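You operate a simulated robot arm through the tools that you are given. There is no shell and no other tool. Be economical: measure what you need, move in short steps, check, and stop when the job is done.

You run a simulated robot arm. Do the job below in one go: nothing can be reset, and whatever is moved stays where it is left.

TASK
Take the insert with the largest size on its label from the top of the wooden table and put it in the grey crate. Put the spool on the top of the grey table away on the top of the spool turntable. Put the cable stub on the top of the grey table away on the top of the wooden table. Take the grey plug on the top of the grey table and put it away on the shelf under the white table. Take the guide block from the top of the blue bench and leave it on the white board there. Turn the strap tension knob to 3. Put two of the small wheels from the top of the short teal bench on the shelf under the short teal bench. Do these in any order. Set down upright: insert, cable stub, grey plug, guide block.
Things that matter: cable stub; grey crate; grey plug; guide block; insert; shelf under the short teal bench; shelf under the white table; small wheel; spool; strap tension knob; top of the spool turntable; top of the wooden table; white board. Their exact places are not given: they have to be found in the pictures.

It is judged by the outcome, as a careful person would: the job done as asked, and still so three seconds after it is handed in. It fails if anything else is knocked over, pushed out of place, dropped, spilled or broken.

THE ROBOT
A 7-joint arm with a two-finger parallel gripper on a trunk, on a base that drives. Base frame: it is fixed to the floor where the robot stands at the start and does not move with it; the origin is under the middle of the robot, x ahead of it, y to its left, z up; the surface under the hand at the start is at about z = 800. Readings come in mm, rad, newtons and seconds.
Its first joint turns from -2.897 to 2.897 rad. Places, roughly: cable stub (4x4x6 cm) [700, 1600, 800]; grey crate (43x30x18 cm) [600, -500, 900]; grey plug [500, 3000, 750]; guide block [-1250, -250, 1000]; insert [500, 0, 750]; shelf under the short teal bench [600, 4700, 200]; shelf under the white table [800, -6300, 200]; small wheel [250, 5000, 750]; spool [500, 1500, 750]; strap tension knob [-800, 1900, 800]; top of the spool turntable [1700, -8400, 600]; top of the wooden table [800, -600, 800]; white board [-1250, 0, 1000]. Payload 3.43 kg.
The tool frame sits at the grasp point between the pads (the TCP): z along the fingers, y along the line on which they close. The tips reach 30 mm beyond it. Largest opening 94 mm; finger width 28, thickness 10; the body of the gripper, 50 by 96 mm, starts 55 mm behind the TCP.
Orientation is told as [roll, pitch, yaw] about the base's x, y, z axes, in that order, counted from this pose: with the fingers straight down and closing along the base's y, the tool's x points along the base's -x, its y along +y and its z along -z.

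THE INTERFACE
- The arm moves only by the tool apply_moves. Its argument "moves" is a list of rows, each an object of numbers (a shift or turn left out is 0, a gripper value left out holds the last): "dx", "dy", "dz": the shift along the tool's x, y, z in mm; "ax", "ay", "az": the turn, a rotation vector about the tool's x, y, z in rad; "claw": the gripper command, from -1 (fully open) to 1 (shut), values between in proportion. In form: [{"dx": .., "dy": .., "dz": .., "ax": .., "ay": .., "az": .., "claw": ..}, ...]. A call has 1 to 10 rows; each row is the pose to reach, as a shift and turn from the pose commanded when the call began, along the tool's axes at that moment. Each row takes 0.2 s and may step no farther than 50 mm and 0.15 rad from the row before; otherwise, or with a gripper value out of range, the whole call is refused. A pose out of reach is approached as far as the arm can. The call stops where the force on the tool passes 40 N (or 10 N more than at its start, if that is more) or the arm is blocked; 0.2 s more then pass. The fingers move at their own pace (about 45 mm/s each) and stop on an object; they squeeze with about 21 N. The grip force told is the motor's: it shows also when the fingers shut on nothing. Time passes only in rows, and 0.2 s behind the last, so rows that repeat a pose let the fingers close. It gives the time, the measured TCP pose, the force on the tool (base axes), the opening and the grip force at its end, in the units of the frame above (readings bear some noise), with the torque about the TCP (base axes, N m) and any sound that the robot's microphone picked up.
- Cameras (640 x 400 px; columns grow to the right, rows downward): "scene" is now at [490.4, 229.3, 1054.9]; the picture's right is [0.13, -0.99, 0.00], its down [-0.50, -0.07, -0.86] and it looks along [0.85, 0.12, -0.51] (base axes); focal length 214 px, centre (320, 200). "wrist" rides on the gripper at [76, 14, -103] in the tool frame; the picture's right is [-0.18, 0.98, 0.00], its down [-0.75, -0.14, -0.64] and it looks along [-0.63, -0.12, 0.77] (tool axes); focal length 243 px, centre (320, 200).
- grab_frame(camera): a new picture of that camera. No time passes.
- lift_body(by): slides the trunk up (or, below 0, down) by that many mm; the arm and the scene camera ride with it, the base frame stays. It gives what a move gives, with no picture.
- base_move(legs): drives the robot by 1 to 6 legs, each [ahead, left, turn to the left] in mm, mm and rad, along the robot's own axes; the way and the turn of a leg run together, so that a leg with both is an arc; at most 1500 mm and 3.142 rad a leg. The arm and the cameras ride along, it lands a little off, and it stops where it bumps. It gives what a move gives.
- head_to(pan, tilt): turns the head with the scene camera to pan (to the left, within 1.798 rad either way) and tilt (down, from -0.506 to 1.204), counted from straight ahead of the robot. It gives what a move gives.
- locate(camera, pixels): for up to 12 pixels [column, row] of the newest picture of that camera ("zoom" is the newest enlarged one), the place [x, y, z] in the base frame of the surface seen there, good to about 2 mm, but the place of the scene camera against the robot may be out by one fixed shift of up to 25 mm in any direction. No time passes.
- zoom(camera, box): a new picture of the part [left, top, right, bottom] of that camera's present view, enlarged. No time passes.
- sign_off(): hands the job in; it is judged then, once.

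Work in short steps. Measure before you move; look again where a grasp or a placing could have gone wrong, and mend it. You have 145 turns and 172 pictures in all, those below and enlarged ones among them. Open the gripper and draw the arm clear of the work before you hand the job in, unless the task says otherwise.

The tools are called after "Request:" by a JSON object that holds its "op" and its "data". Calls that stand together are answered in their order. apply_moves: Moves the arm, as the interface text tells. Its arguments: {"type":"object","properties":{"moves":{"type":"array","items":{"type":"object","properties":{"dx":{"type":"number"},"dy":{"type":"number"},"dz":{"type":"number"},"ax":{"type":"number"},"ay":{"type":"number"},"az":{"type":"number"},"claw":{"type":"number"}}}}},"required":["moves"]} The other tools are called the same way: lift_body (by) slides the trunk up or down; base_move (legs) drives the base; head_to (pan, tilt) turns the head that bears the scene camera; grab_frame (camera) takes a picture; locate (camera, pixels) gives the place of the surface under pixels of a picture; zoom (camera, box) takes an enlarged picture of a part of a camera's view; sign_off () hands the job in.

At the start:

```text
time: 0.0
eef_pos: [701.2, 8.8, 1227.7]
ee_rot: [0.04, 0.025, 0.001]
wrist_force: [0.4, 0.0, 0.7]
ft_torque: [-0.03, 0.0, 0.0]
grip_width: 93.9
grip_force: 0.1
trunk travel left (down, up): [-139.0, 351.0]
robot x, y, heading: [-3.0, -2.6, -0.002]
head pan, tilt: [0.134, 0.534]
```

scene: 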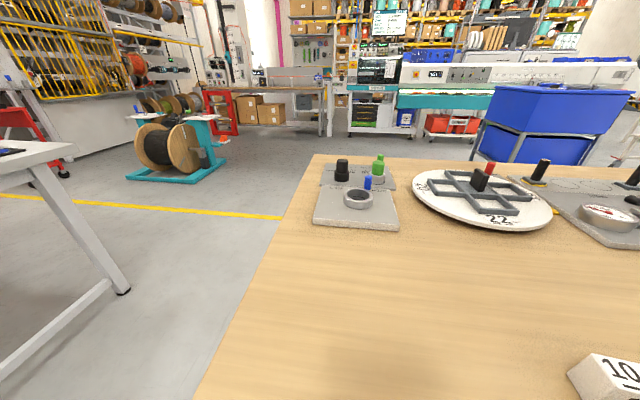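
wrist: 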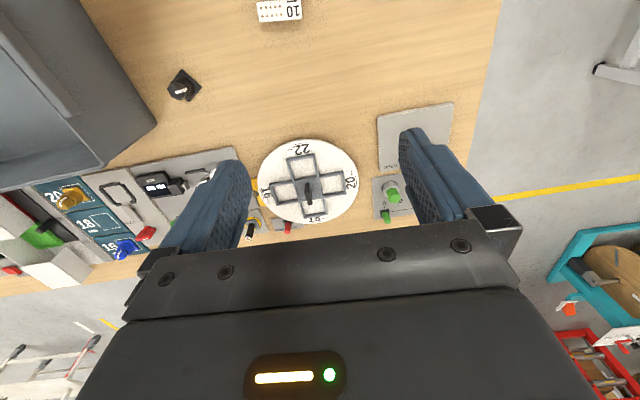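

The wooden table ahead holds a panel, a turntable-like disc with labels, and a white block labelled 10. I'll look round to the right for the inserts and crate.

Request:
{"op": "head_to", "data": {"pan": -0.6, "tilt": 0.7}}

Request:
{"op": "grab_frame", "data": {"camera": "scene"}}

Request:
{"op": "head_to", "data": {"pan": 0.0, "tilt": 1.1}}

Request:
{"op": "grab_frame", "data": {"camera": "scene"}}

Request:
{"op": "head_to", "data": {"pan": 1.3, "tilt": 0.4}}

Request:
{"op": "grab_frame", "data": {"camera": "scene"}}

```text
time: 1.1
eef_pos: [701.2, 7.5, 1226.6]
ee_rot: [0.046, 0.027, 0.001]
wrist_force: [-0.5, -0.2, 0.2]
ft_torque: [0.02, -0.01, 0.01]
grip_width: 93.9
grip_force: 0.0
trunk travel left (down, up): [-139.0, 351.0]
robot x, y, heading: [-3.9, -0.3, -0.001]
head pan, tilt: [-0.6, 0.7]
```

```text
169 pictures are left
```

scene: 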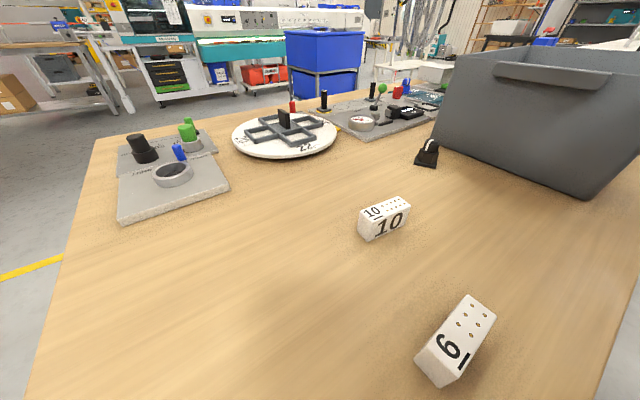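

```text
time: 2.1
eef_pos: [702.7, 6.7, 1224.6]
ee_rot: [0.047, 0.029, 0.0]
wrist_force: [-0.1, -0.1, 0.1]
ft_torque: [-0.01, -0.01, -0.02]
grip_width: 93.7
grip_force: 0.1
trunk travel left (down, up): [-139.0, 351.0]
robot x, y, heading: [-2.7, -0.1, 0.007]
head pan, tilt: [0.0, 1.1]
```

```text
168 pictures are left
```

scene: 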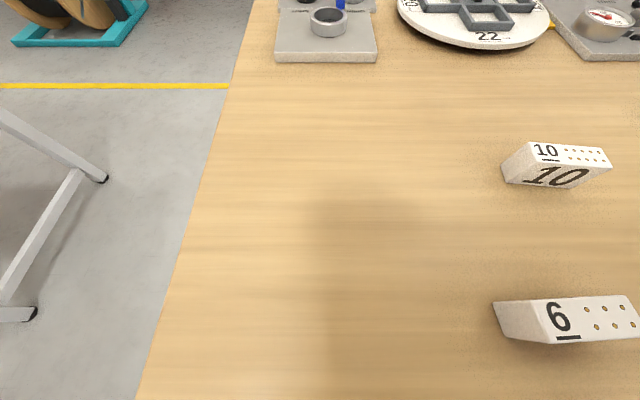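

```text
time: 3.6
eef_pos: [702.2, 6.6, 1225.0]
ee_rot: [0.046, 0.031, 0.0]
wrist_force: [0.1, -0.9, 0.1]
ft_torque: [-0.03, 0.01, -0.02]
grip_width: 93.9
grip_force: 0.0
trunk travel left (down, up): [-139.0, 351.0]
robot x, y, heading: [2.9, 2.8, 0.0]
head pan, tilt: [1.3, 0.4]
```

```text
167 pictures are left
```

scene: 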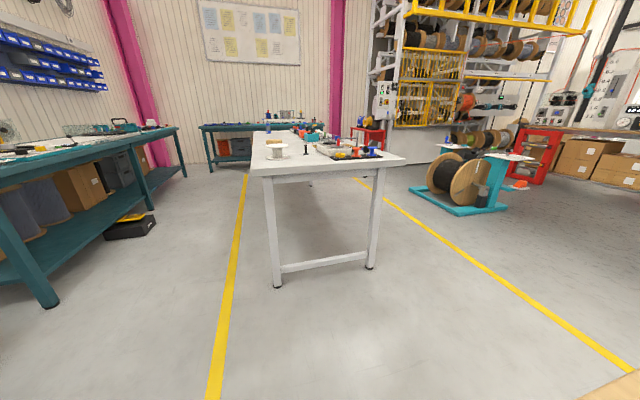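

Inserts 10 (underlined, dots 2x5) and 6 are visible. I'll check the rest of the table for other inserts, to the right and behind the crate.

Request:
{"op": "head_to", "data": {"pan": -1.0, "tilt": 1.0}}

Request:
{"op": "grab_frame", "data": {"camera": "scene"}}

Request:
{"op": "head_to", "data": {"pan": -1.5, "tilt": 0.6}}

Request:
{"op": "grab_frame", "data": {"camera": "scene"}}

Request:
{"op": "head_to", "data": {"pan": -0.6, "tilt": 0.9}}

Request:
{"op": "zoom", "data": {"camera": "scene", "box": [320, 100, 560, 350]}}

Request:
{"op": "grab_frame", "data": {"camera": "scene"}}

```text
time: 5.7
eef_pos: [702.5, 6.3, 1224.1]
ee_rot: [0.044, 0.031, -0.002]
wrist_force: [-0.2, -1.1, 0.3]
ft_torque: [0.0, 0.04, 0.06]
grip_width: 93.7
grip_force: 0.0
trunk travel left (down, up): [-139.0, 351.0]
robot x, y, heading: [0.6, -1.4, -0.002]
head pan, tilt: [-1.0, 1.0]
```

```text
166 pictures are left
```

scene: 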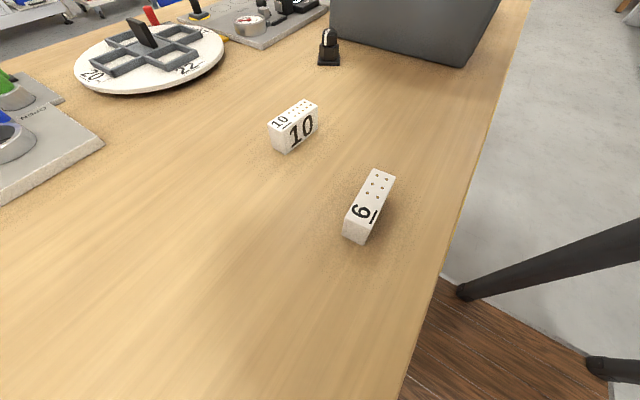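

```text
time: 6.6
eef_pos: [701.6, 7.4, 1224.5]
ee_rot: [0.048, 0.03, -0.001]
wrist_force: [-0.9, -0.4, 0.7]
ft_torque: [-0.02, 0.02, 0.01]
grip_width: 93.9
grip_force: 0.1
trunk travel left (down, up): [-139.0, 351.0]
robot x, y, heading: [1.3, -1.9, 0.0]
head pan, tilt: [-1.499, 0.6]
```

```text
165 pictures are left
```

scene: 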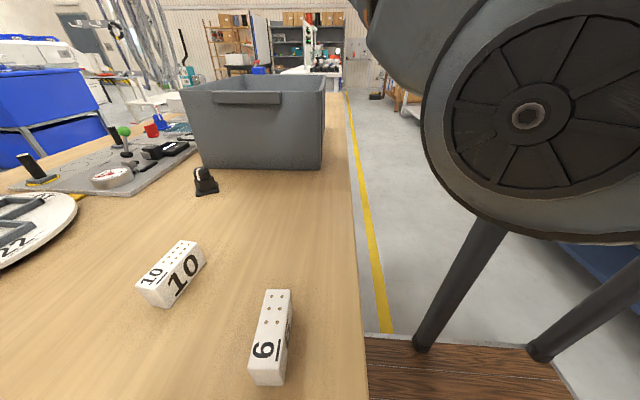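

```text
time: 7.8
eef_pos: [702.9, 6.1, 1224.9]
ee_rot: [0.049, 0.029, 0.0]
wrist_force: [-0.3, 0.4, 0.2]
ft_torque: [-0.01, -0.01, 0.0]
grip_width: 94.0
grip_force: 0.0
trunk travel left (down, up): [-139.0, 351.0]
robot x, y, heading: [2.5, 2.1, -0.001]
head pan, tilt: [-0.6, 0.901]
```

```text
1.60 times, centred on (440, 225) of scene
```

zoom: 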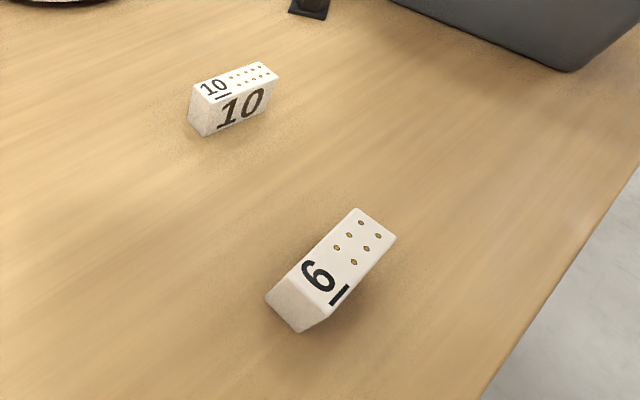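

```text
163 pictures are left
```

scene: 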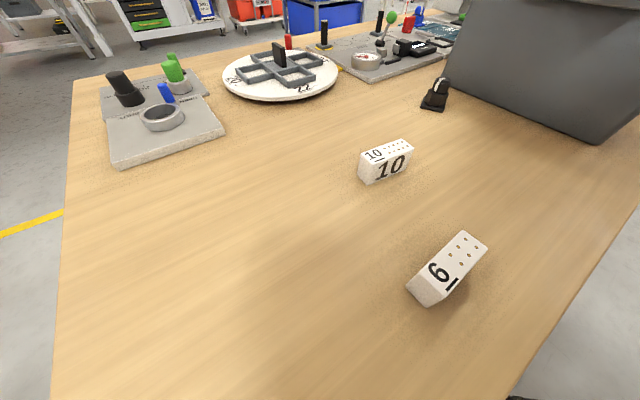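

Insert 10 beats 6, so that is the pick. I'll locate it and the crate with the scene camera and with the wrist camera for calibration.

Request:
{"op": "locate", "data": {"camera": "scene", "pixels": [[361, 157], [375, 164], [413, 150], [403, 140], [375, 153], [400, 147], [350, 220], [604, 142], [450, 90], [436, 96]]}}

Request:
{"op": "grab_frame", "data": {"camera": "wrist"}}

Request:
{"op": "locate", "data": {"camera": "wrist", "pixels": [[260, 4], [300, 2], [262, 18], [303, 16], [340, 50], [182, 88], [308, 150], [155, 127]]}}

```text
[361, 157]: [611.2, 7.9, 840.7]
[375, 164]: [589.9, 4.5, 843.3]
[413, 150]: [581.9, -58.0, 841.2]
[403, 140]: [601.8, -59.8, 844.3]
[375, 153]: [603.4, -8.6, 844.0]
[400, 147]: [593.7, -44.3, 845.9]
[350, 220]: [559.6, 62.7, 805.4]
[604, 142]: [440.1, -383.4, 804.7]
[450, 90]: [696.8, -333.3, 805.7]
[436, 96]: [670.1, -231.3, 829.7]
```

```text
162 pictures are left
```

wrist: 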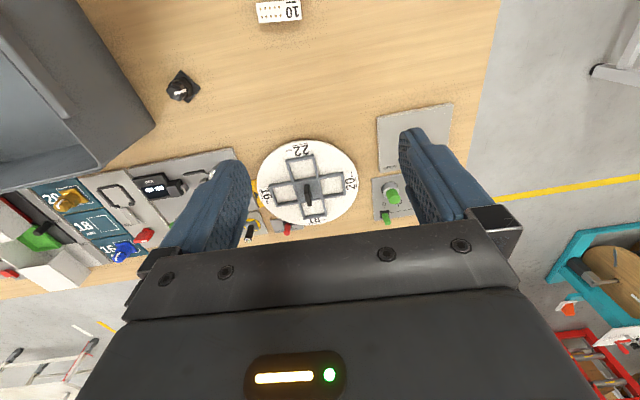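

```text
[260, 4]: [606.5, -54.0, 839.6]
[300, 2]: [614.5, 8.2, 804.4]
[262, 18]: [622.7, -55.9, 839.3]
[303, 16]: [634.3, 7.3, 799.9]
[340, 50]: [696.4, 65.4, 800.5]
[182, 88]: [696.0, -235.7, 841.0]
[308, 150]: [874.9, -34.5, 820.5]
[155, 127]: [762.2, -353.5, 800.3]
```

Wrist camera puts the scene camera's shift at about x −20, z +5. I'll turn the gripper so it closes across the insert's narrow side and come above it to look.

Request:
{"op": "apply_moves", "data": {"moves": [{"ax": 0.046, "ay": -0.03, "dx": 10, "dz": 20}, {"ax": 0.046, "ay": -0.03, "az": -0.14, "dx": 20, "dy": -5, "dz": 40}, {"ax": 0.046, "ay": -0.03, "az": -0.28, "dx": 30, "dy": -10, "dz": 60}, {"ax": 0.046, "ay": -0.03, "az": -0.42, "dx": 40, "dy": -15, "dz": 80}, {"ax": 0.046, "ay": -0.03, "az": -0.56, "dx": 50, "dy": -20, "dz": 100}, {"ax": 0.046, "ay": -0.03, "az": -0.7, "dx": 60, "dy": -25, "dz": 120}, {"ax": 0.046, "ay": -0.03, "az": -0.84, "dx": 70, "dy": -30, "dz": 140}, {"ax": 0.046, "ay": -0.03, "az": -0.98, "dx": 80, "dy": -30, "dz": 160}, {"ax": 0.046, "ay": -0.03, "az": -1.12, "dx": 85, "dy": -30, "dz": 180}, {"ax": 0.046, "ay": -0.03, "az": -1.26, "dx": 85, "dy": -30, "dz": 200}]}}

Request:
{"op": "grab_frame", "data": {"camera": "wrist"}}

```text
time: 10.0
eef_pos: [611.4, -13.3, 1029.1]
ee_rot: [-0.015, -0.028, 1.262]
wrist_force: [0.4, -0.1, -0.8]
ft_torque: [0.02, -0.01, 0.03]
grip_width: 94.1
grip_force: 0.1
trunk travel left (down, up): [-139.0, 351.0]
robot x, y, heading: [-0.8, -1.7, 0.003]
head pan, tilt: [-0.6, 0.901]
```

```text
161 pictures are left
```

wrist: 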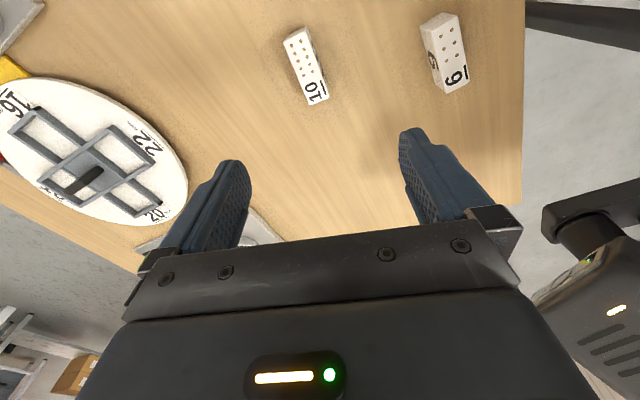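

Insert 10 shows at about (305,65). Locate its top corners with the wrist camera.

Request:
{"op": "locate", "data": {"camera": "wrist", "pixels": [[286, 41], [306, 31], [327, 94], [309, 103], [307, 68], [296, 40], [317, 95]]}}

Request:
{"op": "zoom", "data": {"camera": "wrist", "box": [230, 0, 390, 120]}}

```text
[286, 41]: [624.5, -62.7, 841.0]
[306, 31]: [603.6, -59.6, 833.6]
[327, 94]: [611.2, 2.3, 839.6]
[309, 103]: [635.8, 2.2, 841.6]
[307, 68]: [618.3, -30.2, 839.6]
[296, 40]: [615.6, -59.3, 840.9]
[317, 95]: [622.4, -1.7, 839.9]
```

```text
3.33 times, centred on (310, 60) of wrist
```

zoom: 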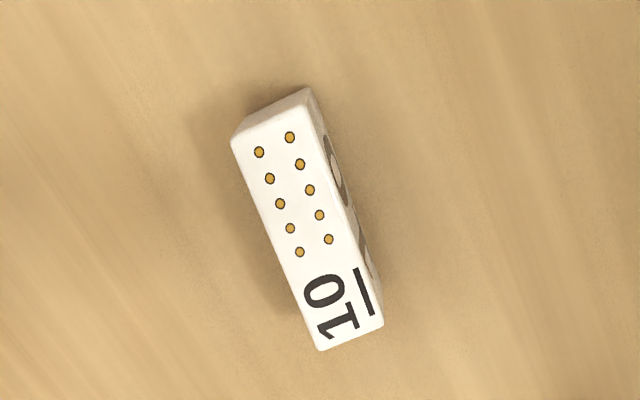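

Centre ≈ (618.5, −29.5), long axis 6.7° off y. I'll fix tilt/yaw first and descend part way.

Request:
{"op": "apply_moves", "data": {"moves": [{"ax": -0.008, "ay": 0.014, "az": -0.09, "dx": 6, "dy": -6, "dz": 40}, {"ax": -0.015, "ay": 0.028, "az": -0.192, "dx": 13, "dy": -12, "dz": 80}, {"ax": -0.015, "ay": 0.028, "az": -0.192, "dx": 13, "dy": -12, "dz": 100}, {"ax": -0.015, "ay": 0.028, "az": -0.192, "dx": 13, "dy": -12, "dz": 100}]}}

Request:
{"op": "grab_frame", "data": {"camera": "wrist"}}

```text
time: 10.9
eef_pos: [636.7, -23.9, 961.8]
ee_rot: [-0.105, 0.139, 1.468]
wrist_force: [0.4, -0.7, -0.2]
ft_torque: [-0.02, 0.02, -0.01]
grip_width: 93.9
grip_force: 0.0
trunk travel left (down, up): [-139.0, 351.0]
robot x, y, heading: [10.5, 1.5, 0.018]
head pan, tilt: [-0.6, 0.901]
stopped in row 4: the arm was blocked; the commanded pose is now the measured one
```

```text
159 pictures are left
```

wrist: 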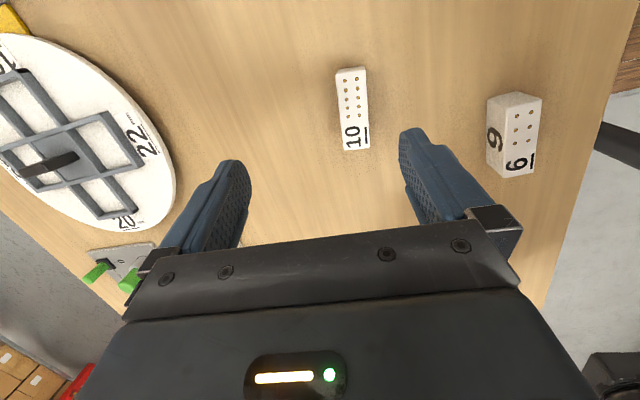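

The arm got blocked (too folded close in). I'll rise a bit, then back the base 170 mm so the insert is at a comfortable radius.

Request:
{"op": "apply_moves", "data": {"moves": [{"dz": -30}, {"dz": -60, "ax": -0.05, "ay": -0.07}, {"dz": -80, "ax": -0.105, "ay": -0.139}, {"dz": -80, "ax": -0.105, "ay": -0.139}]}}

Request:
{"op": "base_move", "data": {"legs": [[-170, 0, -0.018]]}}

Request:
{"op": "grab_frame", "data": {"camera": "wrist"}}

```text
time: 11.9
eef_pos: [635.4, -13.3, 1029.1]
ee_rot: [0.021, -0.02, 1.475]
wrist_force: [-0.1, 0.2, -0.1]
ft_torque: [-0.01, 0.0, -0.01]
grip_width: 93.8
grip_force: 0.0
trunk travel left (down, up): [-139.0, 351.0]
robot x, y, heading: [13.9, 2.7, 0.019]
head pan, tilt: [-0.6, 0.901]
```

```text
time: 13.4
eef_pos: [462.7, -28.1, 1030.8]
ee_rot: [0.018, -0.018, 1.455]
wrist_force: [-0.5, -0.9, 0.7]
ft_torque: [0.02, -0.02, -0.01]
grip_width: 93.9
grip_force: 0.1
trunk travel left (down, up): [-139.0, 351.0]
robot x, y, heading: [-154.3, 2.0, -0.004]
head pan, tilt: [-0.6, 0.901]
```

```text
158 pictures are left
```

wrist: 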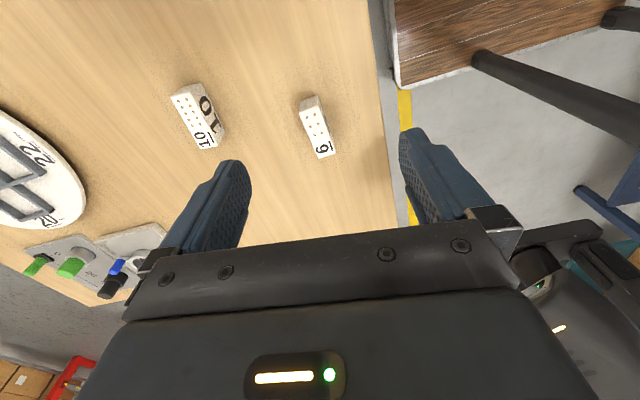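

Now slide over the insert (tool −y by 155) and level the tool, still high.

Request:
{"op": "apply_moves", "data": {"moves": [{"dx": -5, "dy": -45, "ax": 0.018, "ay": 0.018}, {"dx": -10, "dy": -90, "ax": 0.018, "ay": 0.018}, {"dx": -15, "dy": -135, "ax": 0.018, "ay": 0.018, "dz": 20}, {"dx": -17, "dy": -155, "ax": 0.018, "ay": 0.018, "dz": 60}, {"dx": -17, "dy": -155, "ax": 0.018, "ay": 0.018, "dz": 80}, {"dx": -17, "dy": -155, "ax": 0.018, "ay": 0.018, "dz": 80}]}}

Request:
{"op": "zoom", "data": {"camera": "wrist", "box": [240, 40, 400, 140]}}

```text
time: 14.8
eef_pos: [616.7, -24.7, 948.0]
ee_rot: [0.002, -0.002, 1.455]
wrist_force: [-0.5, 0.5, -0.5]
ft_torque: [0.01, -0.02, -0.02]
grip_width: 94.3
grip_force: 0.0
trunk travel left (down, up): [-139.0, 351.0]
robot x, y, heading: [-157.2, 2.6, -0.001]
head pan, tilt: [-0.6, 0.901]
```

```text
4.00 times, centred on (320, 90) of wrist
```

zoom: 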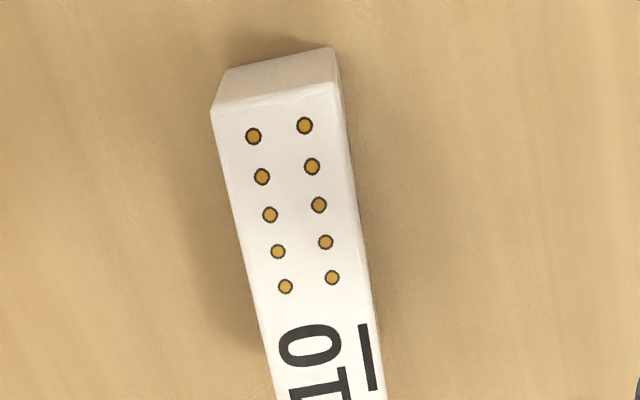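

Locate the top surface at both ends in this view to refine.

Request:
{"op": "locate", "data": {"camera": "zoom", "pixels": [[225, 115], [330, 95], [280, 110], [332, 390], [285, 390], [380, 390]]}}

```text
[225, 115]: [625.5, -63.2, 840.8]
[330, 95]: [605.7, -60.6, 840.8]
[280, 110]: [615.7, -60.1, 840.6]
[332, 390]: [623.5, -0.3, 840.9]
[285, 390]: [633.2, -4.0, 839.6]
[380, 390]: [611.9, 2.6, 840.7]
```

Centre (619, −29.5): small correction, descend to z≈835 and close.

Request:
{"op": "apply_moves", "data": {"moves": [{"dx": 4.5, "dy": -2.8, "dz": 40}, {"dx": 4.5, "dy": -2.8, "dz": 80}, {"dx": 4.5, "dy": -2.8, "dz": 112}, {"dx": 4.5, "dy": -2.8, "dz": 112}, {"dx": 4.5, "dy": -2.8, "dz": 112, "claw": 1}, {"dx": 4.5, "dy": -2.8, "dz": 112, "claw": 1}, {"dx": 4.5, "dy": -2.8, "dz": 112, "claw": 1}, {"dx": 4.5, "dy": -2.8, "dz": 112, "claw": 1}, {"dx": 4.5, "dy": -2.8, "dz": 112, "claw": 1}, {"dx": 4.5, "dy": -2.8, "dz": 112, "claw": 1}]}}

```text
time: 17.0
eef_pos: [619.6, -31.5, 834.9]
ee_rot: [0.002, -0.002, 1.456]
wrist_force: [-0.7, -0.3, 0.6]
ft_torque: [-0.02, 0.02, -0.01]
grip_width: 29.8
grip_force: 20.7
trunk travel left (down, up): [-139.0, 351.0]
robot x, y, heading: [-157.6, -1.7, -0.004]
head pan, tilt: [-0.6, 0.901]
```

Gripped at 29.8 mm (block probably ~24–30 wide). Lift well above the crate rim and look.

Request:
{"op": "apply_moves", "data": {"moves": [{"dz": -40}, {"dz": -80}, {"dz": -120}, {"dz": -160}, {"dz": -200}, {"dz": -240}, {"dz": -280}, {"dz": -280}]}}

Request:
{"op": "grab_frame", "data": {"camera": "wrist"}}

Request:
{"op": "head_to", "data": {"pan": -0.7, "tilt": 0.7}}

Request:
{"op": "grab_frame", "data": {"camera": "scene"}}

```text
time: 18.8
eef_pos: [621.0, -32.3, 1114.1]
ee_rot: [0.003, -0.002, 1.455]
wrist_force: [-0.6, 0.3, -0.9]
ft_torque: [-0.01, 0.02, 0.0]
grip_width: 29.7
grip_force: 21.0
trunk travel left (down, up): [-139.0, 351.0]
robot x, y, heading: [-155.9, 0.1, -0.002]
head pan, tilt: [-0.6, 0.901]
```

```text
156 pictures are left
```

wrist: 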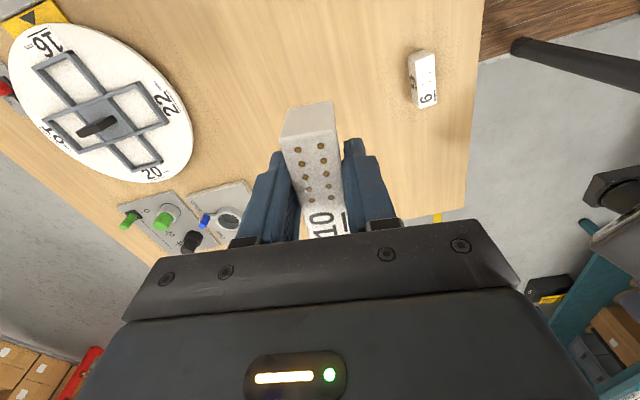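

```text
time: 19.5
eef_pos: [620.8, -31.2, 1112.8]
ee_rot: [0.002, -0.002, 1.458]
wrist_force: [1.1, 0.0, -0.5]
ft_torque: [0.0, -0.01, 0.01]
grip_width: 29.7
grip_force: 21.2
trunk travel left (down, up): [-139.0, 351.0]
robot x, y, heading: [-157.0, 3.0, -0.001]
head pan, tilt: [-0.7, 0.7]
```

```text
155 pictures are left
```

scene: 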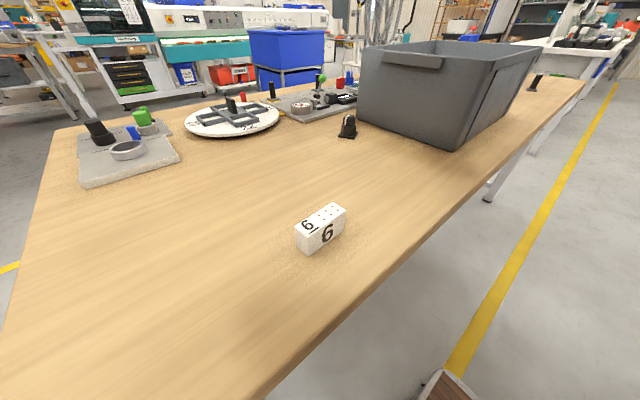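

Block held upright. Locate the crate's rim: corners near (357,45), (462,72), (541,44), (440,40).

Request:
{"op": "locate", "data": {"camera": "scene", "pixels": [[361, 47], [470, 71], [540, 46], [440, 42], [416, 60], [505, 58], [455, 48], [452, 150], [362, 105], [200, 230]]}}

```text
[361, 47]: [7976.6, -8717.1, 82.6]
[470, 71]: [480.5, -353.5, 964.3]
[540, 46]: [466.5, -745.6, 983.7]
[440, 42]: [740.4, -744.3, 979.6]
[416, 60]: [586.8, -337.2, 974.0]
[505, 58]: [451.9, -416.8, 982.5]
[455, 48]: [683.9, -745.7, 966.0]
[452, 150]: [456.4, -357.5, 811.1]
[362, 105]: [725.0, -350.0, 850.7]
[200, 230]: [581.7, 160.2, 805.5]
```

Crate inside spans true x≈475–765, y≈−340…−760, rim z≈980. I carry the block to about (612, −470) above it.

Request:
{"op": "apply_moves", "data": {"moves": [{"dx": 47, "dy": -5}, {"dx": 94, "dy": -9}, {"dx": 141, "dy": -14}, {"dx": 188, "dy": -18}, {"dx": 235, "dy": -23}, {"dx": 282, "dy": -27}, {"dx": 329, "dy": -32}, {"dx": 376, "dy": -37}, {"dx": 423, "dy": -41}, {"dx": 437, "dy": -42}]}}

Request:
{"op": "grab_frame", "data": {"camera": "wrist"}}

```text
time: 21.7
eef_pos: [613.9, -471.0, 1113.7]
ee_rot: [0.003, 0.0, 1.456]
wrist_force: [-0.3, -0.2, -1.0]
ft_torque: [0.0, 0.01, 0.0]
grip_width: 30.2
grip_force: 21.0
trunk travel left (down, up): [-139.0, 351.0]
robot x, y, heading: [-154.2, 3.1, -0.003]
head pan, tilt: [-0.7, 0.7]
```

```text
154 pictures are left
```

wrist: 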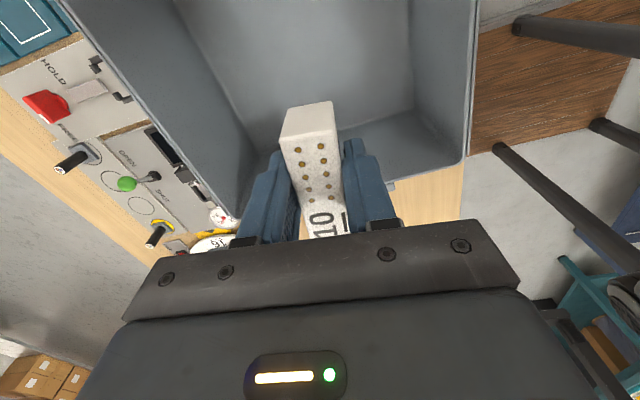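

Crate is empty. Locate its floor and inner walls to check the spot.

Request:
{"op": "locate", "data": {"camera": "wrist", "pixels": [[320, 80], [280, 130], [390, 100], [250, 190], [400, 150], [120, 60], [466, 100], [230, 60], [460, 155]]}}

```text
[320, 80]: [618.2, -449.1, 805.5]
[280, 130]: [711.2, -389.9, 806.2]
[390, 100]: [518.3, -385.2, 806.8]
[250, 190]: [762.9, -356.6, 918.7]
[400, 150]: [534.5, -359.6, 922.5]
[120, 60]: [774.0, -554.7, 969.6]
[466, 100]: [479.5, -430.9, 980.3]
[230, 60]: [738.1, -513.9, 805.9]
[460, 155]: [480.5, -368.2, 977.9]
```

Floor at z≈806, walls well clear. Lower to z≈842 and release.

Request:
{"op": "apply_moves", "data": {"moves": [{"dz": 45}, {"dz": 90}, {"dz": 135}, {"dz": 180}, {"dz": 220}, {"dz": 250}, {"dz": 263}, {"dz": 270}, {"dz": 270}]}}

Request:
{"op": "apply_moves", "data": {"moves": [{"dz": 0, "claw": 0.2}, {"dz": 0, "claw": 0.0}, {"dz": 0, "claw": -0.2}, {"dz": 0, "claw": -0.2}, {"dz": -20, "claw": -0.2}, {"dz": -60, "claw": -0.2}, {"dz": -110}, {"dz": -160}, {"dz": -210}, {"dz": -260}]}}

Request:
{"op": "grab_frame", "data": {"camera": "wrist"}}

```text
time: 23.9
eef_pos: [612.4, -481.2, 888.7]
ee_rot: [-0.054, 0.042, 1.447]
wrist_force: [-0.3, -0.2, -1.1]
ft_torque: [0.02, 0.01, 0.0]
grip_width: 29.7
grip_force: 20.9
trunk travel left (down, up): [-139.0, 351.0]
robot x, y, heading: [-157.7, -1.8, -0.002]
head pan, tilt: [-0.7, 0.7]
stopped in row 9: the arm was blocked; the commanded pose is now the measured one
```

```text
time: 26.1
eef_pos: [607.4, -469.5, 1136.5]
ee_rot: [-0.039, 0.029, 1.448]
wrist_force: [0.3, -1.0, -0.6]
ft_torque: [0.03, 0.0, 0.03]
grip_width: 56.4
grip_force: 0.0
trunk travel left (down, up): [-139.0, 351.0]
robot x, y, heading: [-152.9, -1.8, -0.001]
head pan, tilt: [-0.7, 0.7]
```

```text
153 pictures are left
```

wrist: 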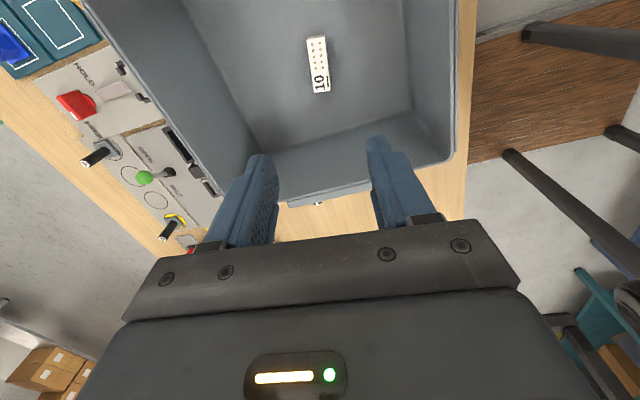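

The descent was blocked 45 mm high and my chained release dropped it; check that the block stands upright.

Request:
{"op": "zoom", "data": {"camera": "wrist", "box": [260, 10, 380, 110]}}

Request:
{"op": "locate", "data": {"camera": "zoom", "pixels": [[310, 200], [320, 150], [310, 400], [330, 330], [300, 260], [480, 260]]}}

```text
4.00 times, centred on (320, 60) of wrist
```

zoom: 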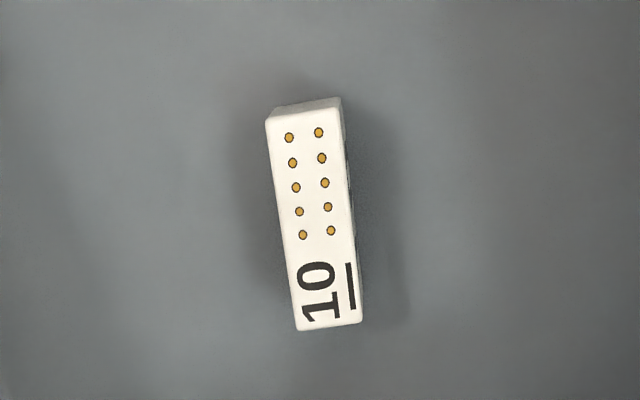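

```text
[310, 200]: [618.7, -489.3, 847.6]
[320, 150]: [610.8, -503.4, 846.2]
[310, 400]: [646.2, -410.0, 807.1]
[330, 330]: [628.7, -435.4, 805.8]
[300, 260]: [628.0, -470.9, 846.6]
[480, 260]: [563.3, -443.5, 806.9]
```

Insert 10 stands flat on the crate floor. I'll bring the arm back to the front, then look at the left side and rear with the head to plan driving to the blue bench.

Request:
{"op": "apply_moves", "data": {"moves": [{"dx": -47, "dy": 8, "ax": -0.02, "ay": -0.02}, {"dx": -94, "dy": 17, "ax": -0.039, "ay": -0.029}, {"dx": -141, "dy": 24, "ax": -0.039, "ay": -0.029}, {"dx": -188, "dy": 32, "ax": -0.039, "ay": -0.029}, {"dx": -235, "dy": 40, "ax": -0.039, "ay": -0.029}, {"dx": -282, "dy": 48, "ax": -0.039, "ay": -0.029}, {"dx": -329, "dy": 56, "ax": -0.039, "ay": -0.029}, {"dx": -376, "dy": 66, "ax": -0.039, "ay": -0.029}, {"dx": -423, "dy": 76, "ax": -0.039, "ay": -0.029}, {"dx": -450, "dy": 76, "ax": -0.039, "ay": -0.029}]}}

Request:
{"op": "base_move", "data": {"legs": [[-100, 0, 0], [0, 0, 1.571]]}}

Request:
{"op": "head_to", "data": {"pan": 1.2, "tilt": 0.5}}

Request:
{"op": "grab_frame", "data": {"camera": "scene"}}

Request:
{"op": "head_to", "data": {"pan": 0, "tilt": 0.5}}

Request:
{"op": "grab_frame", "data": {"camera": "scene"}}

```text
time: 28.3
eef_pos: [583.6, -15.5, 1122.3]
ee_rot: [0.0, 0.001, 1.448]
wrist_force: [-0.2, -0.4, 0.4]
ft_torque: [0.0, -0.03, 0.0]
grip_width: 56.6
grip_force: 0.0
trunk travel left (down, up): [-139.0, 351.0]
robot x, y, heading: [-155.1, 3.1, -0.0]
head pan, tilt: [-0.7, 0.7]
```

```text
time: 33.4
eef_pos: [-274.5, 741.0, 1121.6]
ee_rot: [0.0, 0.002, 3.065]
wrist_force: [-0.1, -0.4, -0.6]
ft_torque: [-0.01, 0.01, -0.02]
grip_width: 56.5
grip_force: 0.2
trunk travel left (down, up): [-139.0, 351.0]
robot x, y, heading: [-262.1, -3.0, 1.61]
head pan, tilt: [-0.7, 0.7]
```

```text
time: 35.3
eef_pos: [-274.7, 741.8, 1122.0]
ee_rot: [-0.001, 0.002, 3.063]
wrist_force: [-1.1, 1.0, -0.2]
ft_torque: [-0.01, -0.01, -0.03]
grip_width: 56.4
grip_force: 0.0
trunk travel left (down, up): [-139.0, 351.0]
robot x, y, heading: [-260.1, -2.6, 1.612]
head pan, tilt: [1.201, 0.499]
```

```text
151 pictures are left
```

scene: 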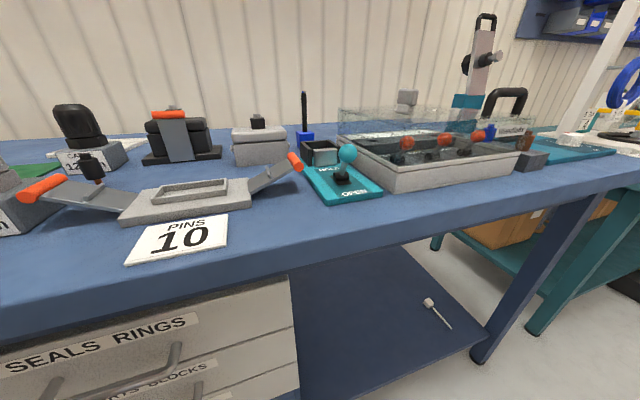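

```text
time: 36.7
eef_pos: [-274.4, 741.8, 1122.2]
ee_rot: [0.001, 0.002, 3.065]
wrist_force: [0.0, 0.1, 0.0]
ft_torque: [-0.02, -0.03, -0.03]
grip_width: 56.6
grip_force: 0.0
trunk travel left (down, up): [-139.0, 351.0]
robot x, y, heading: [-256.1, 4.0, 1.613]
head pan, tilt: [0.0, 0.499]
```

```text
150 pictures are left
```

scene: 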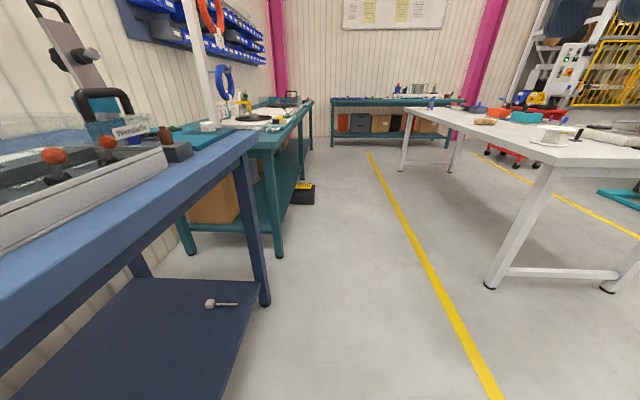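

The blue bench is close on the left. Look further left for the guide block and white board.

Request:
{"op": "head_to", "data": {"pan": 1.75, "tilt": 0.5}}

Request:
{"op": "grab_frame", "data": {"camera": "scene"}}

Request:
{"op": "locate", "data": {"camera": "scene", "pixels": [[100, 200], [200, 200], [300, 200], [400, 200], [500, 200], [320, 250], [320, 300], [320, 150]]}}

```text
time: 38.5
eef_pos: [-274.3, 741.3, 1121.5]
ee_rot: [0.001, 0.001, 3.065]
wrist_force: [1.0, -0.3, -0.1]
ft_torque: [-0.03, -0.02, -0.01]
grip_width: 56.2
grip_force: 0.0
trunk travel left (down, up): [-139.0, 351.0]
robot x, y, heading: [-257.2, 1.0, 1.612]
head pan, tilt: [1.751, 0.499]
```

```text
149 pictures are left
```

scene: 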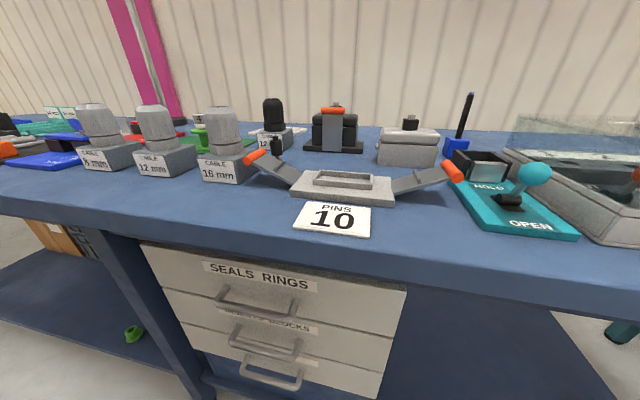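

```text
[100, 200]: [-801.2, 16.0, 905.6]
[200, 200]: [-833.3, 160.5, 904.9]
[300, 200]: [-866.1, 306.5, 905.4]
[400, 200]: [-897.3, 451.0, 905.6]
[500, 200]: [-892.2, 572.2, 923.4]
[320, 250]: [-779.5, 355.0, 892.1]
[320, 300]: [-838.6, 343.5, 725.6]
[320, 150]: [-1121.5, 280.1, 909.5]
```

Bench top is z≈900, edge x≈−780. Raise the trunk for clearance, then turn to face the bench and view the area around y −250…0.

Request:
{"op": "lift_body", "data": {"by": 150}}

Request:
{"op": "base_move", "data": {"legs": [[0, 0, 1.0]]}}

Request:
{"op": "head_to", "data": {"pan": 0.9, "tilt": 0.6}}

Request:
{"op": "grab_frame", "data": {"camera": "scene"}}

```text
time: 40.2
eef_pos: [-274.8, 740.7, 1271.6]
ee_rot: [-0.001, 0.001, 3.066]
wrist_force: [-0.2, 0.4, -0.3]
ft_torque: [0.01, 0.01, 0.01]
grip_width: 56.6
grip_force: 0.1
trunk travel left (down, up): [-289.0, 201.0]
robot x, y, heading: [-258.7, -1.7, 1.611]
head pan, tilt: [1.751, 0.499]
```

```text
time: 43.1
eef_pos: [-891.7, 383.5, 1271.5]
ee_rot: [-0.002, 0.003, -2.215]
wrist_force: [0.8, -0.2, 0.2]
ft_torque: [0.01, 0.01, -0.02]
grip_width: 56.4
grip_force: 0.1
trunk travel left (down, up): [-289.0, 201.0]
robot x, y, heading: [-256.2, 0.7, 2.615]
head pan, tilt: [1.751, 0.499]
```

```text
time: 44.3
eef_pos: [-892.4, 384.1, 1271.8]
ee_rot: [0.0, -0.001, -2.216]
wrist_force: [0.1, -1.1, -0.3]
ft_torque: [0.01, 0.0, 0.0]
grip_width: 56.3
grip_force: 0.0
trunk travel left (down, up): [-289.0, 201.0]
robot x, y, heading: [-256.3, 0.0, 2.616]
head pan, tilt: [0.901, 0.6]
```

```text
148 pictures are left
```

scene: 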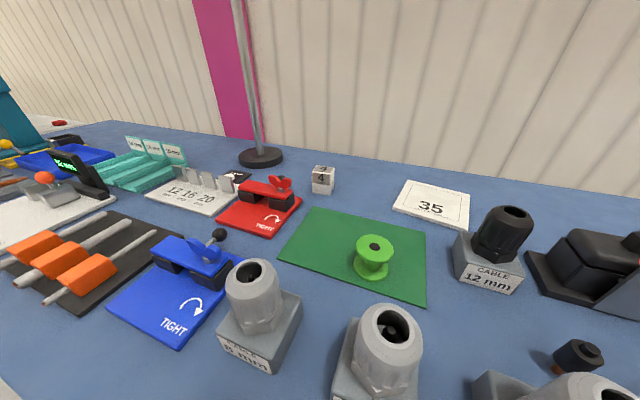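

White board "35" at (432,203); a small white cube at (322,180) may be the guide block. Zoom and locate.

Request:
{"op": "zoom", "data": {"camera": "scene", "box": [220, 130, 480, 290]}}

Request:
{"op": "grab_frame", "data": {"camera": "scene"}}

Request:
{"op": "locate", "data": {"camera": "scene", "pixels": [[323, 172], [322, 187], [432, 203], [400, 184], [468, 192], [395, 206], [463, 226], [324, 196], [260, 157], [282, 188]]}}

```text
2.46 times, centred on (350, 210) of scene
```

zoom: 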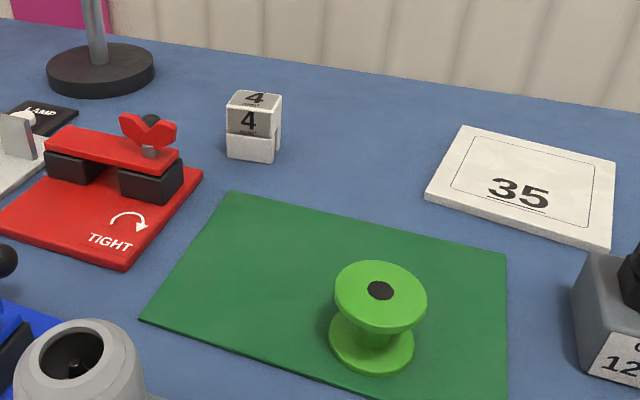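

```text
146 pictures are left
```

scene: 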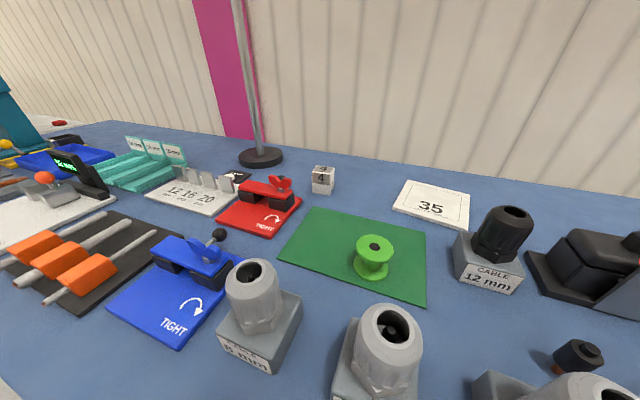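

```text
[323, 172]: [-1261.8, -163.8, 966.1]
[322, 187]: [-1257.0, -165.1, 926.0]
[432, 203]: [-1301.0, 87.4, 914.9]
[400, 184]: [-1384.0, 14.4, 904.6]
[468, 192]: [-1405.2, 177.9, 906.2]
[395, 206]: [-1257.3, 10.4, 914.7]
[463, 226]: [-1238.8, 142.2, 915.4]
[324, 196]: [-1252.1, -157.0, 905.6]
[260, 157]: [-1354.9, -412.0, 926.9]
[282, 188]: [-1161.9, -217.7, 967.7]
```

Guide block (white, "4") ≈ true (−1294,−158); board ≈ (−1320, 90). Turn to face the bench squarely and approach to x≈−420.

Request:
{"op": "base_move", "data": {"legs": [[0, 0, 0.526], [165, 30, 0]]}}

Request:
{"op": "head_to", "data": {"pan": 0.0, "tilt": 0.6}}

Request:
{"op": "grab_frame", "data": {"camera": "scene"}}

Request:
{"op": "grab_frame", "data": {"camera": "wrist"}}

```text
time: 47.2
eef_pos: [-1161.0, -11.3, 1272.3]
ee_rot: [0.0, 0.001, -1.694]
wrist_force: [-0.9, 0.0, -0.3]
ft_torque: [0.01, -0.03, 0.03]
grip_width: 56.3
grip_force: 0.0
trunk travel left (down, up): [-289.0, 201.0]
robot x, y, heading: [-422.4, -28.4, 3.142]
head pan, tilt: [0.901, 0.6]
```

```text
time: 48.4
eef_pos: [-1162.2, -12.1, 1272.2]
ee_rot: [0.0, 0.003, -1.693]
wrist_force: [-0.5, 0.6, 0.2]
ft_torque: [0.0, 0.03, -0.06]
grip_width: 56.2
grip_force: 0.0
trunk travel left (down, up): [-289.0, 201.0]
robot x, y, heading: [-416.4, -28.4, 3.144]
head pan, tilt: [0.0, 0.6]
```

```text
145 pictures are left
```

scene: 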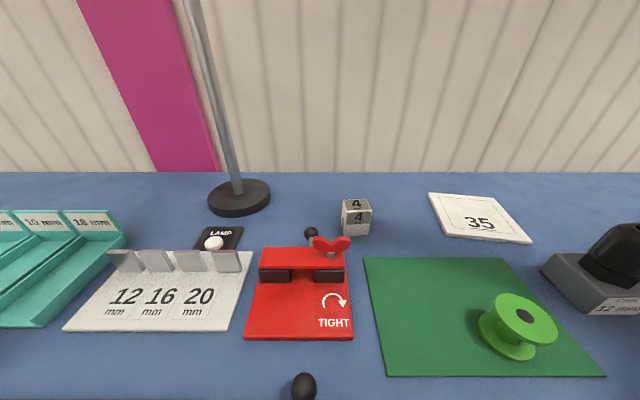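

```text
144 pictures are left
```

wrist: 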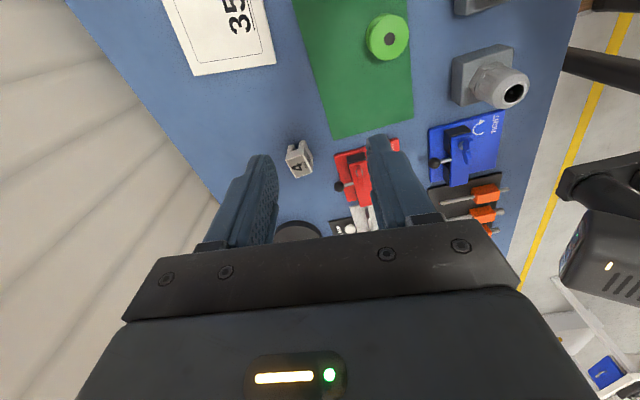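

Locate the block and board with the wrist camera.

Request:
{"op": "zoom", "data": {"camera": "wrist", "box": [160, 0, 360, 190]}}

Request:
{"op": "locate", "data": {"camera": "wrist", "pixels": [[288, 149], [305, 143], [311, 154], [295, 160], [300, 152], [215, 30], [195, 75], [275, 64], [250, 150], [300, 170]]}}

Request:
{"op": "locate", "data": {"camera": "scene", "pixels": [[343, 201], [367, 200], [370, 210], [344, 211], [428, 194], [501, 198], [530, 242], [446, 236]]}}

```text
2.11 times, centred on (260, 95) of wrist
```

zoom: 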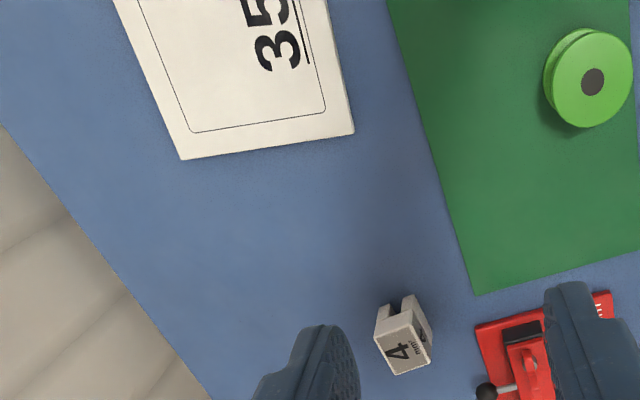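

```text
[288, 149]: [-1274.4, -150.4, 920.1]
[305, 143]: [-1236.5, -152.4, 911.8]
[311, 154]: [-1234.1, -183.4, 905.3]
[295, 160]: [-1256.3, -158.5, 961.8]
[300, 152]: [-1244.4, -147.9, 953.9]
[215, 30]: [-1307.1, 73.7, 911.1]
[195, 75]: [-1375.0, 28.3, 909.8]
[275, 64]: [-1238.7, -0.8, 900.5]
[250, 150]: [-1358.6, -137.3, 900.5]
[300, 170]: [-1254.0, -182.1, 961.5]
```

```text
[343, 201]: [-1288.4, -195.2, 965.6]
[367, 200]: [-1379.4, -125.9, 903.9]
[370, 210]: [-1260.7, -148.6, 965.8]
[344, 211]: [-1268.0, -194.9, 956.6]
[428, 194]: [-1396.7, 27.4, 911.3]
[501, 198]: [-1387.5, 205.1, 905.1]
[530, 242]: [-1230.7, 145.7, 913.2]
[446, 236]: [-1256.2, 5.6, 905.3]
```

The block is a small white channel piece. Move above it with fingers closing along y and look closer.

Request:
{"op": "apply_moves", "data": {"moves": [{"dx": -17, "dy": -8, "az": 0.14, "dz": 10, "claw": -1}, {"dx": -34, "dy": -16, "az": 0.28, "dz": 20}, {"dx": -51, "dy": -24, "az": 0.42, "dz": 30}, {"dx": -68, "dy": -32, "az": 0.56, "dz": 50}, {"dx": -85, "dy": -40, "az": 0.7, "dz": 70}, {"dx": -102, "dy": -48, "az": 0.84, "dz": 90}, {"dx": -119, "dy": -56, "az": 0.98, "dz": 110}, {"dx": -136, "dy": -64, "az": 1.12, "dz": 130}, {"dx": -153, "dy": -70, "az": 1.26, "dz": 140}, {"dx": -168, "dy": -76, "az": 1.4, "dz": 150}]}}

Request:
{"op": "grab_frame", "data": {"camera": "wrist"}}

```text
time: 50.6
eef_pos: [-1255.8, -168.1, 1122.5]
ee_rot: [-0.001, 0.001, -3.094]
wrist_force: [0.8, -0.4, 0.0]
ft_torque: [-0.03, 0.02, 0.01]
grip_width: 94.0
grip_force: 0.1
trunk travel left (down, up): [-289.0, 201.0]
robot x, y, heading: [-419.2, -30.7, 3.132]
head pan, tilt: [0.0, 0.6]
```

```text
142 pictures are left
```

wrist: 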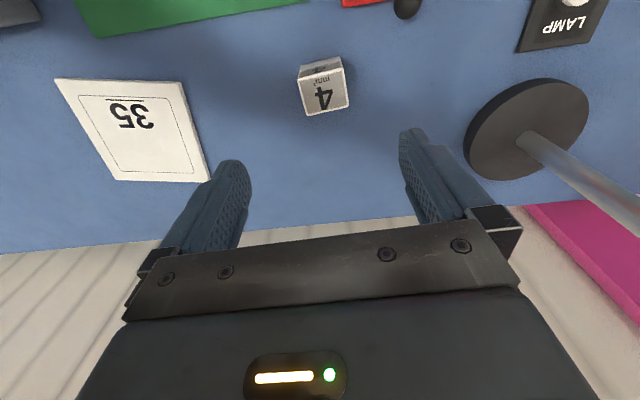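

Zoom and locate the block's top face corners.

Request:
{"op": "zoom", "data": {"camera": "wrist", "box": [270, 40, 380, 130]}}

Request:
{"op": "locate", "data": {"camera": "wrist", "pixels": [[302, 82], [343, 73], [347, 104], [309, 113], [325, 92], [322, 68], [60, 80], [181, 83], [207, 178], [118, 178], [140, 130]]}}

```text
4.44 times, centred on (325, 85) of wrist
```

zoom: 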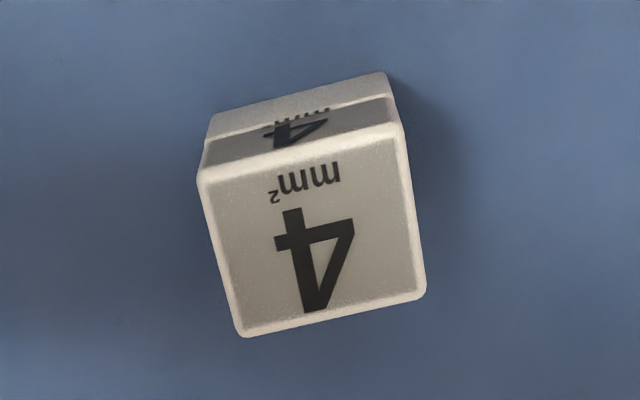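

```text
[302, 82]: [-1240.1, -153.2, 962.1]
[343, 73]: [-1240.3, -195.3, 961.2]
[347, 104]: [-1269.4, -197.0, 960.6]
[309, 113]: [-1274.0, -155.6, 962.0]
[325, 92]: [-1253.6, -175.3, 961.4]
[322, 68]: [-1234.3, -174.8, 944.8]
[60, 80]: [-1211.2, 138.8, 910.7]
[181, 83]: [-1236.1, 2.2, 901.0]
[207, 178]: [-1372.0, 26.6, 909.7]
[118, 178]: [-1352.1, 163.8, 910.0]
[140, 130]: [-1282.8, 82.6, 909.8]
```

Top centre (−1256.5, −175.5), width ~43 in y. Descend to z≈936 and grip.

Request:
{"op": "apply_moves", "data": {"moves": [{"dx": -1, "dy": 7.4, "dz": 40}, {"dx": -1, "dy": 7.4, "dz": 80}, {"dx": -1, "dy": 7.4, "dz": 120}, {"dx": -1, "dy": 7.4, "dz": 155}, {"dx": -1, "dy": 7.4, "dz": 175}, {"dx": -1, "dy": 7.4, "dz": 186}, {"dx": -1, "dy": 7.4, "dz": 186}]}}

Request:
{"op": "apply_moves", "data": {"moves": [{"claw": 1}, {"claw": 1}, {"claw": 1}, {"claw": 1}, {"claw": 1}, {"claw": 1}]}}

```text
time: 52.2
eef_pos: [-1256.3, -178.9, 942.3]
ee_rot: [-0.008, -0.012, -3.091]
wrist_force: [0.5, -0.8, 0.5]
ft_torque: [-0.02, 0.01, -0.01]
grip_width: 94.0
grip_force: 0.0
trunk travel left (down, up): [-289.0, 201.0]
robot x, y, heading: [-421.2, -26.7, 3.142]
head pan, tilt: [0.0, 0.6]
```

```text
time: 53.6
eef_pos: [-1255.2, -178.2, 940.3]
ee_rot: [-0.004, -0.005, -3.092]
wrist_force: [-4.1, 1.0, 12.8]
ft_torque: [-0.05, 0.19, -0.03]
grip_width: 52.0
grip_force: 21.3
trunk travel left (down, up): [-289.0, 201.0]
robot x, y, heading: [-419.7, -28.1, 3.139]
head pan, tilt: [0.0, 0.6]
```

Gripped. Lift 120 mm, then translate over the board centre (−1293, 83).

Request:
{"op": "apply_moves", "data": {"moves": [{"dz": -40}, {"dz": -80}, {"dz": -115}, {"dz": -115, "dx": -5, "dy": -45}, {"dz": -115, "dx": -9, "dy": -90}, {"dz": -115, "dx": -13, "dy": -135}, {"dz": -115, "dx": -17, "dy": -180}, {"dz": -115, "dx": -21, "dy": -225}, {"dz": -115, "dx": -24, "dy": -262}, {"dz": -115, "dx": -24, "dy": -262}]}}

Request:
{"op": "grab_frame", "data": {"camera": "wrist"}}

Request:
{"op": "grab_frame", "data": {"camera": "scene"}}

```text
time: 55.8
eef_pos: [-1295.7, 84.5, 1049.7]
ee_rot: [-0.001, -0.001, -3.093]
wrist_force: [-0.1, 0.0, -0.6]
ft_torque: [0.01, 0.0, -0.01]
grip_width: 51.8
grip_force: 20.8
trunk travel left (down, up): [-289.0, 201.0]
robot x, y, heading: [-421.9, -30.1, 3.144]
head pan, tilt: [0.0, 0.6]
```

```text
140 pictures are left
```

wrist: 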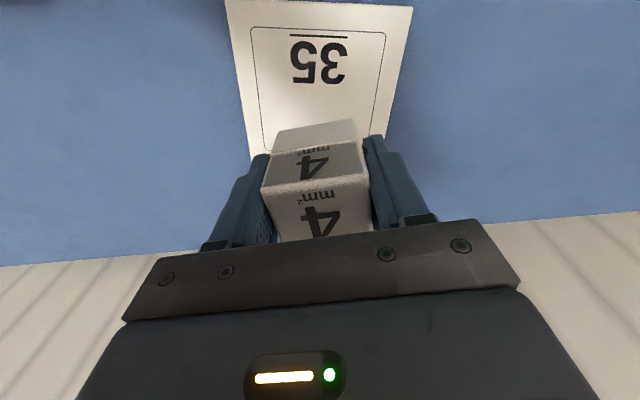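

```text
139 pictures are left
```

scene: 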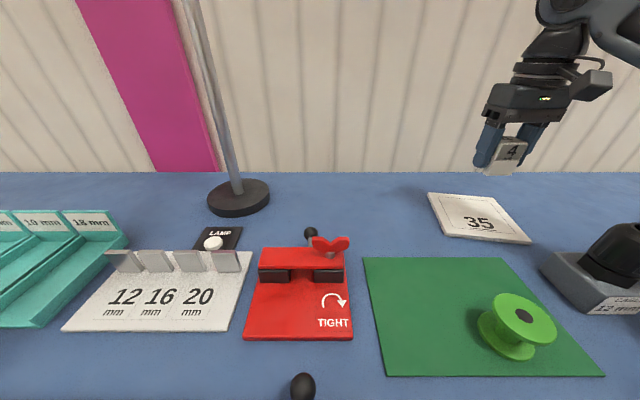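

Check the board's position from this view.

Request:
{"op": "locate", "data": {"camera": "wrist", "pixels": [[228, 4], [410, 10], [392, 110], [252, 148], [320, 90]]}}

```text
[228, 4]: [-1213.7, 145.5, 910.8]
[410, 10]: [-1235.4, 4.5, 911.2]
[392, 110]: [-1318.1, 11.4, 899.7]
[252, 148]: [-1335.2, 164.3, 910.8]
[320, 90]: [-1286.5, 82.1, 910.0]
```

Board centre confirmed. Lower ~97 mm until contact.

Request:
{"op": "apply_moves", "data": {"moves": [{"dz": 40}, {"dz": 75}, {"dz": 90}, {"dz": 97}, {"dz": 97}]}}

```text
time: 57.0
eef_pos: [-1293.5, 84.9, 955.1]
ee_rot: [-0.003, -0.004, -3.092]
wrist_force: [-0.2, 0.7, -0.8]
ft_torque: [0.01, -0.01, 0.03]
grip_width: 51.9
grip_force: 21.0
trunk travel left (down, up): [-289.0, 201.0]
robot x, y, heading: [-419.0, -27.6, 3.143]
head pan, tilt: [0.0, 0.6]
```

Request:
{"op": "apply_moves", "data": {"moves": [{"dz": 3}, {"dz": 5}, {"dz": 5}, {"dz": 5}]}}

```text
time: 58.0
eef_pos: [-1293.7, 86.3, 952.8]
ee_rot: [-0.008, -0.006, -3.094]
wrist_force: [-0.4, 0.3, -1.5]
ft_torque: [-0.03, 0.05, 0.0]
grip_width: 52.0
grip_force: 20.9
trunk travel left (down, up): [-289.0, 201.0]
robot x, y, heading: [-423.6, -29.4, 3.144]
head pan, tilt: [0.0, 0.6]
```

No firm contact yet; a few mm more.

Request:
{"op": "apply_moves", "data": {"moves": [{"dz": 3}, {"dz": 5}, {"dz": 5}, {"dz": 5}]}}

```text
time: 59.0
eef_pos: [-1296.4, 87.2, 954.1]
ee_rot: [-0.014, -0.012, -3.092]
wrist_force: [0.4, 0.2, -0.7]
ft_torque: [0.01, -0.02, 0.01]
grip_width: 51.7
grip_force: 21.1
trunk travel left (down, up): [-289.0, 201.0]
robot x, y, heading: [-417.4, -28.2, 3.14]
head pan, tilt: [0.0, 0.6]
```

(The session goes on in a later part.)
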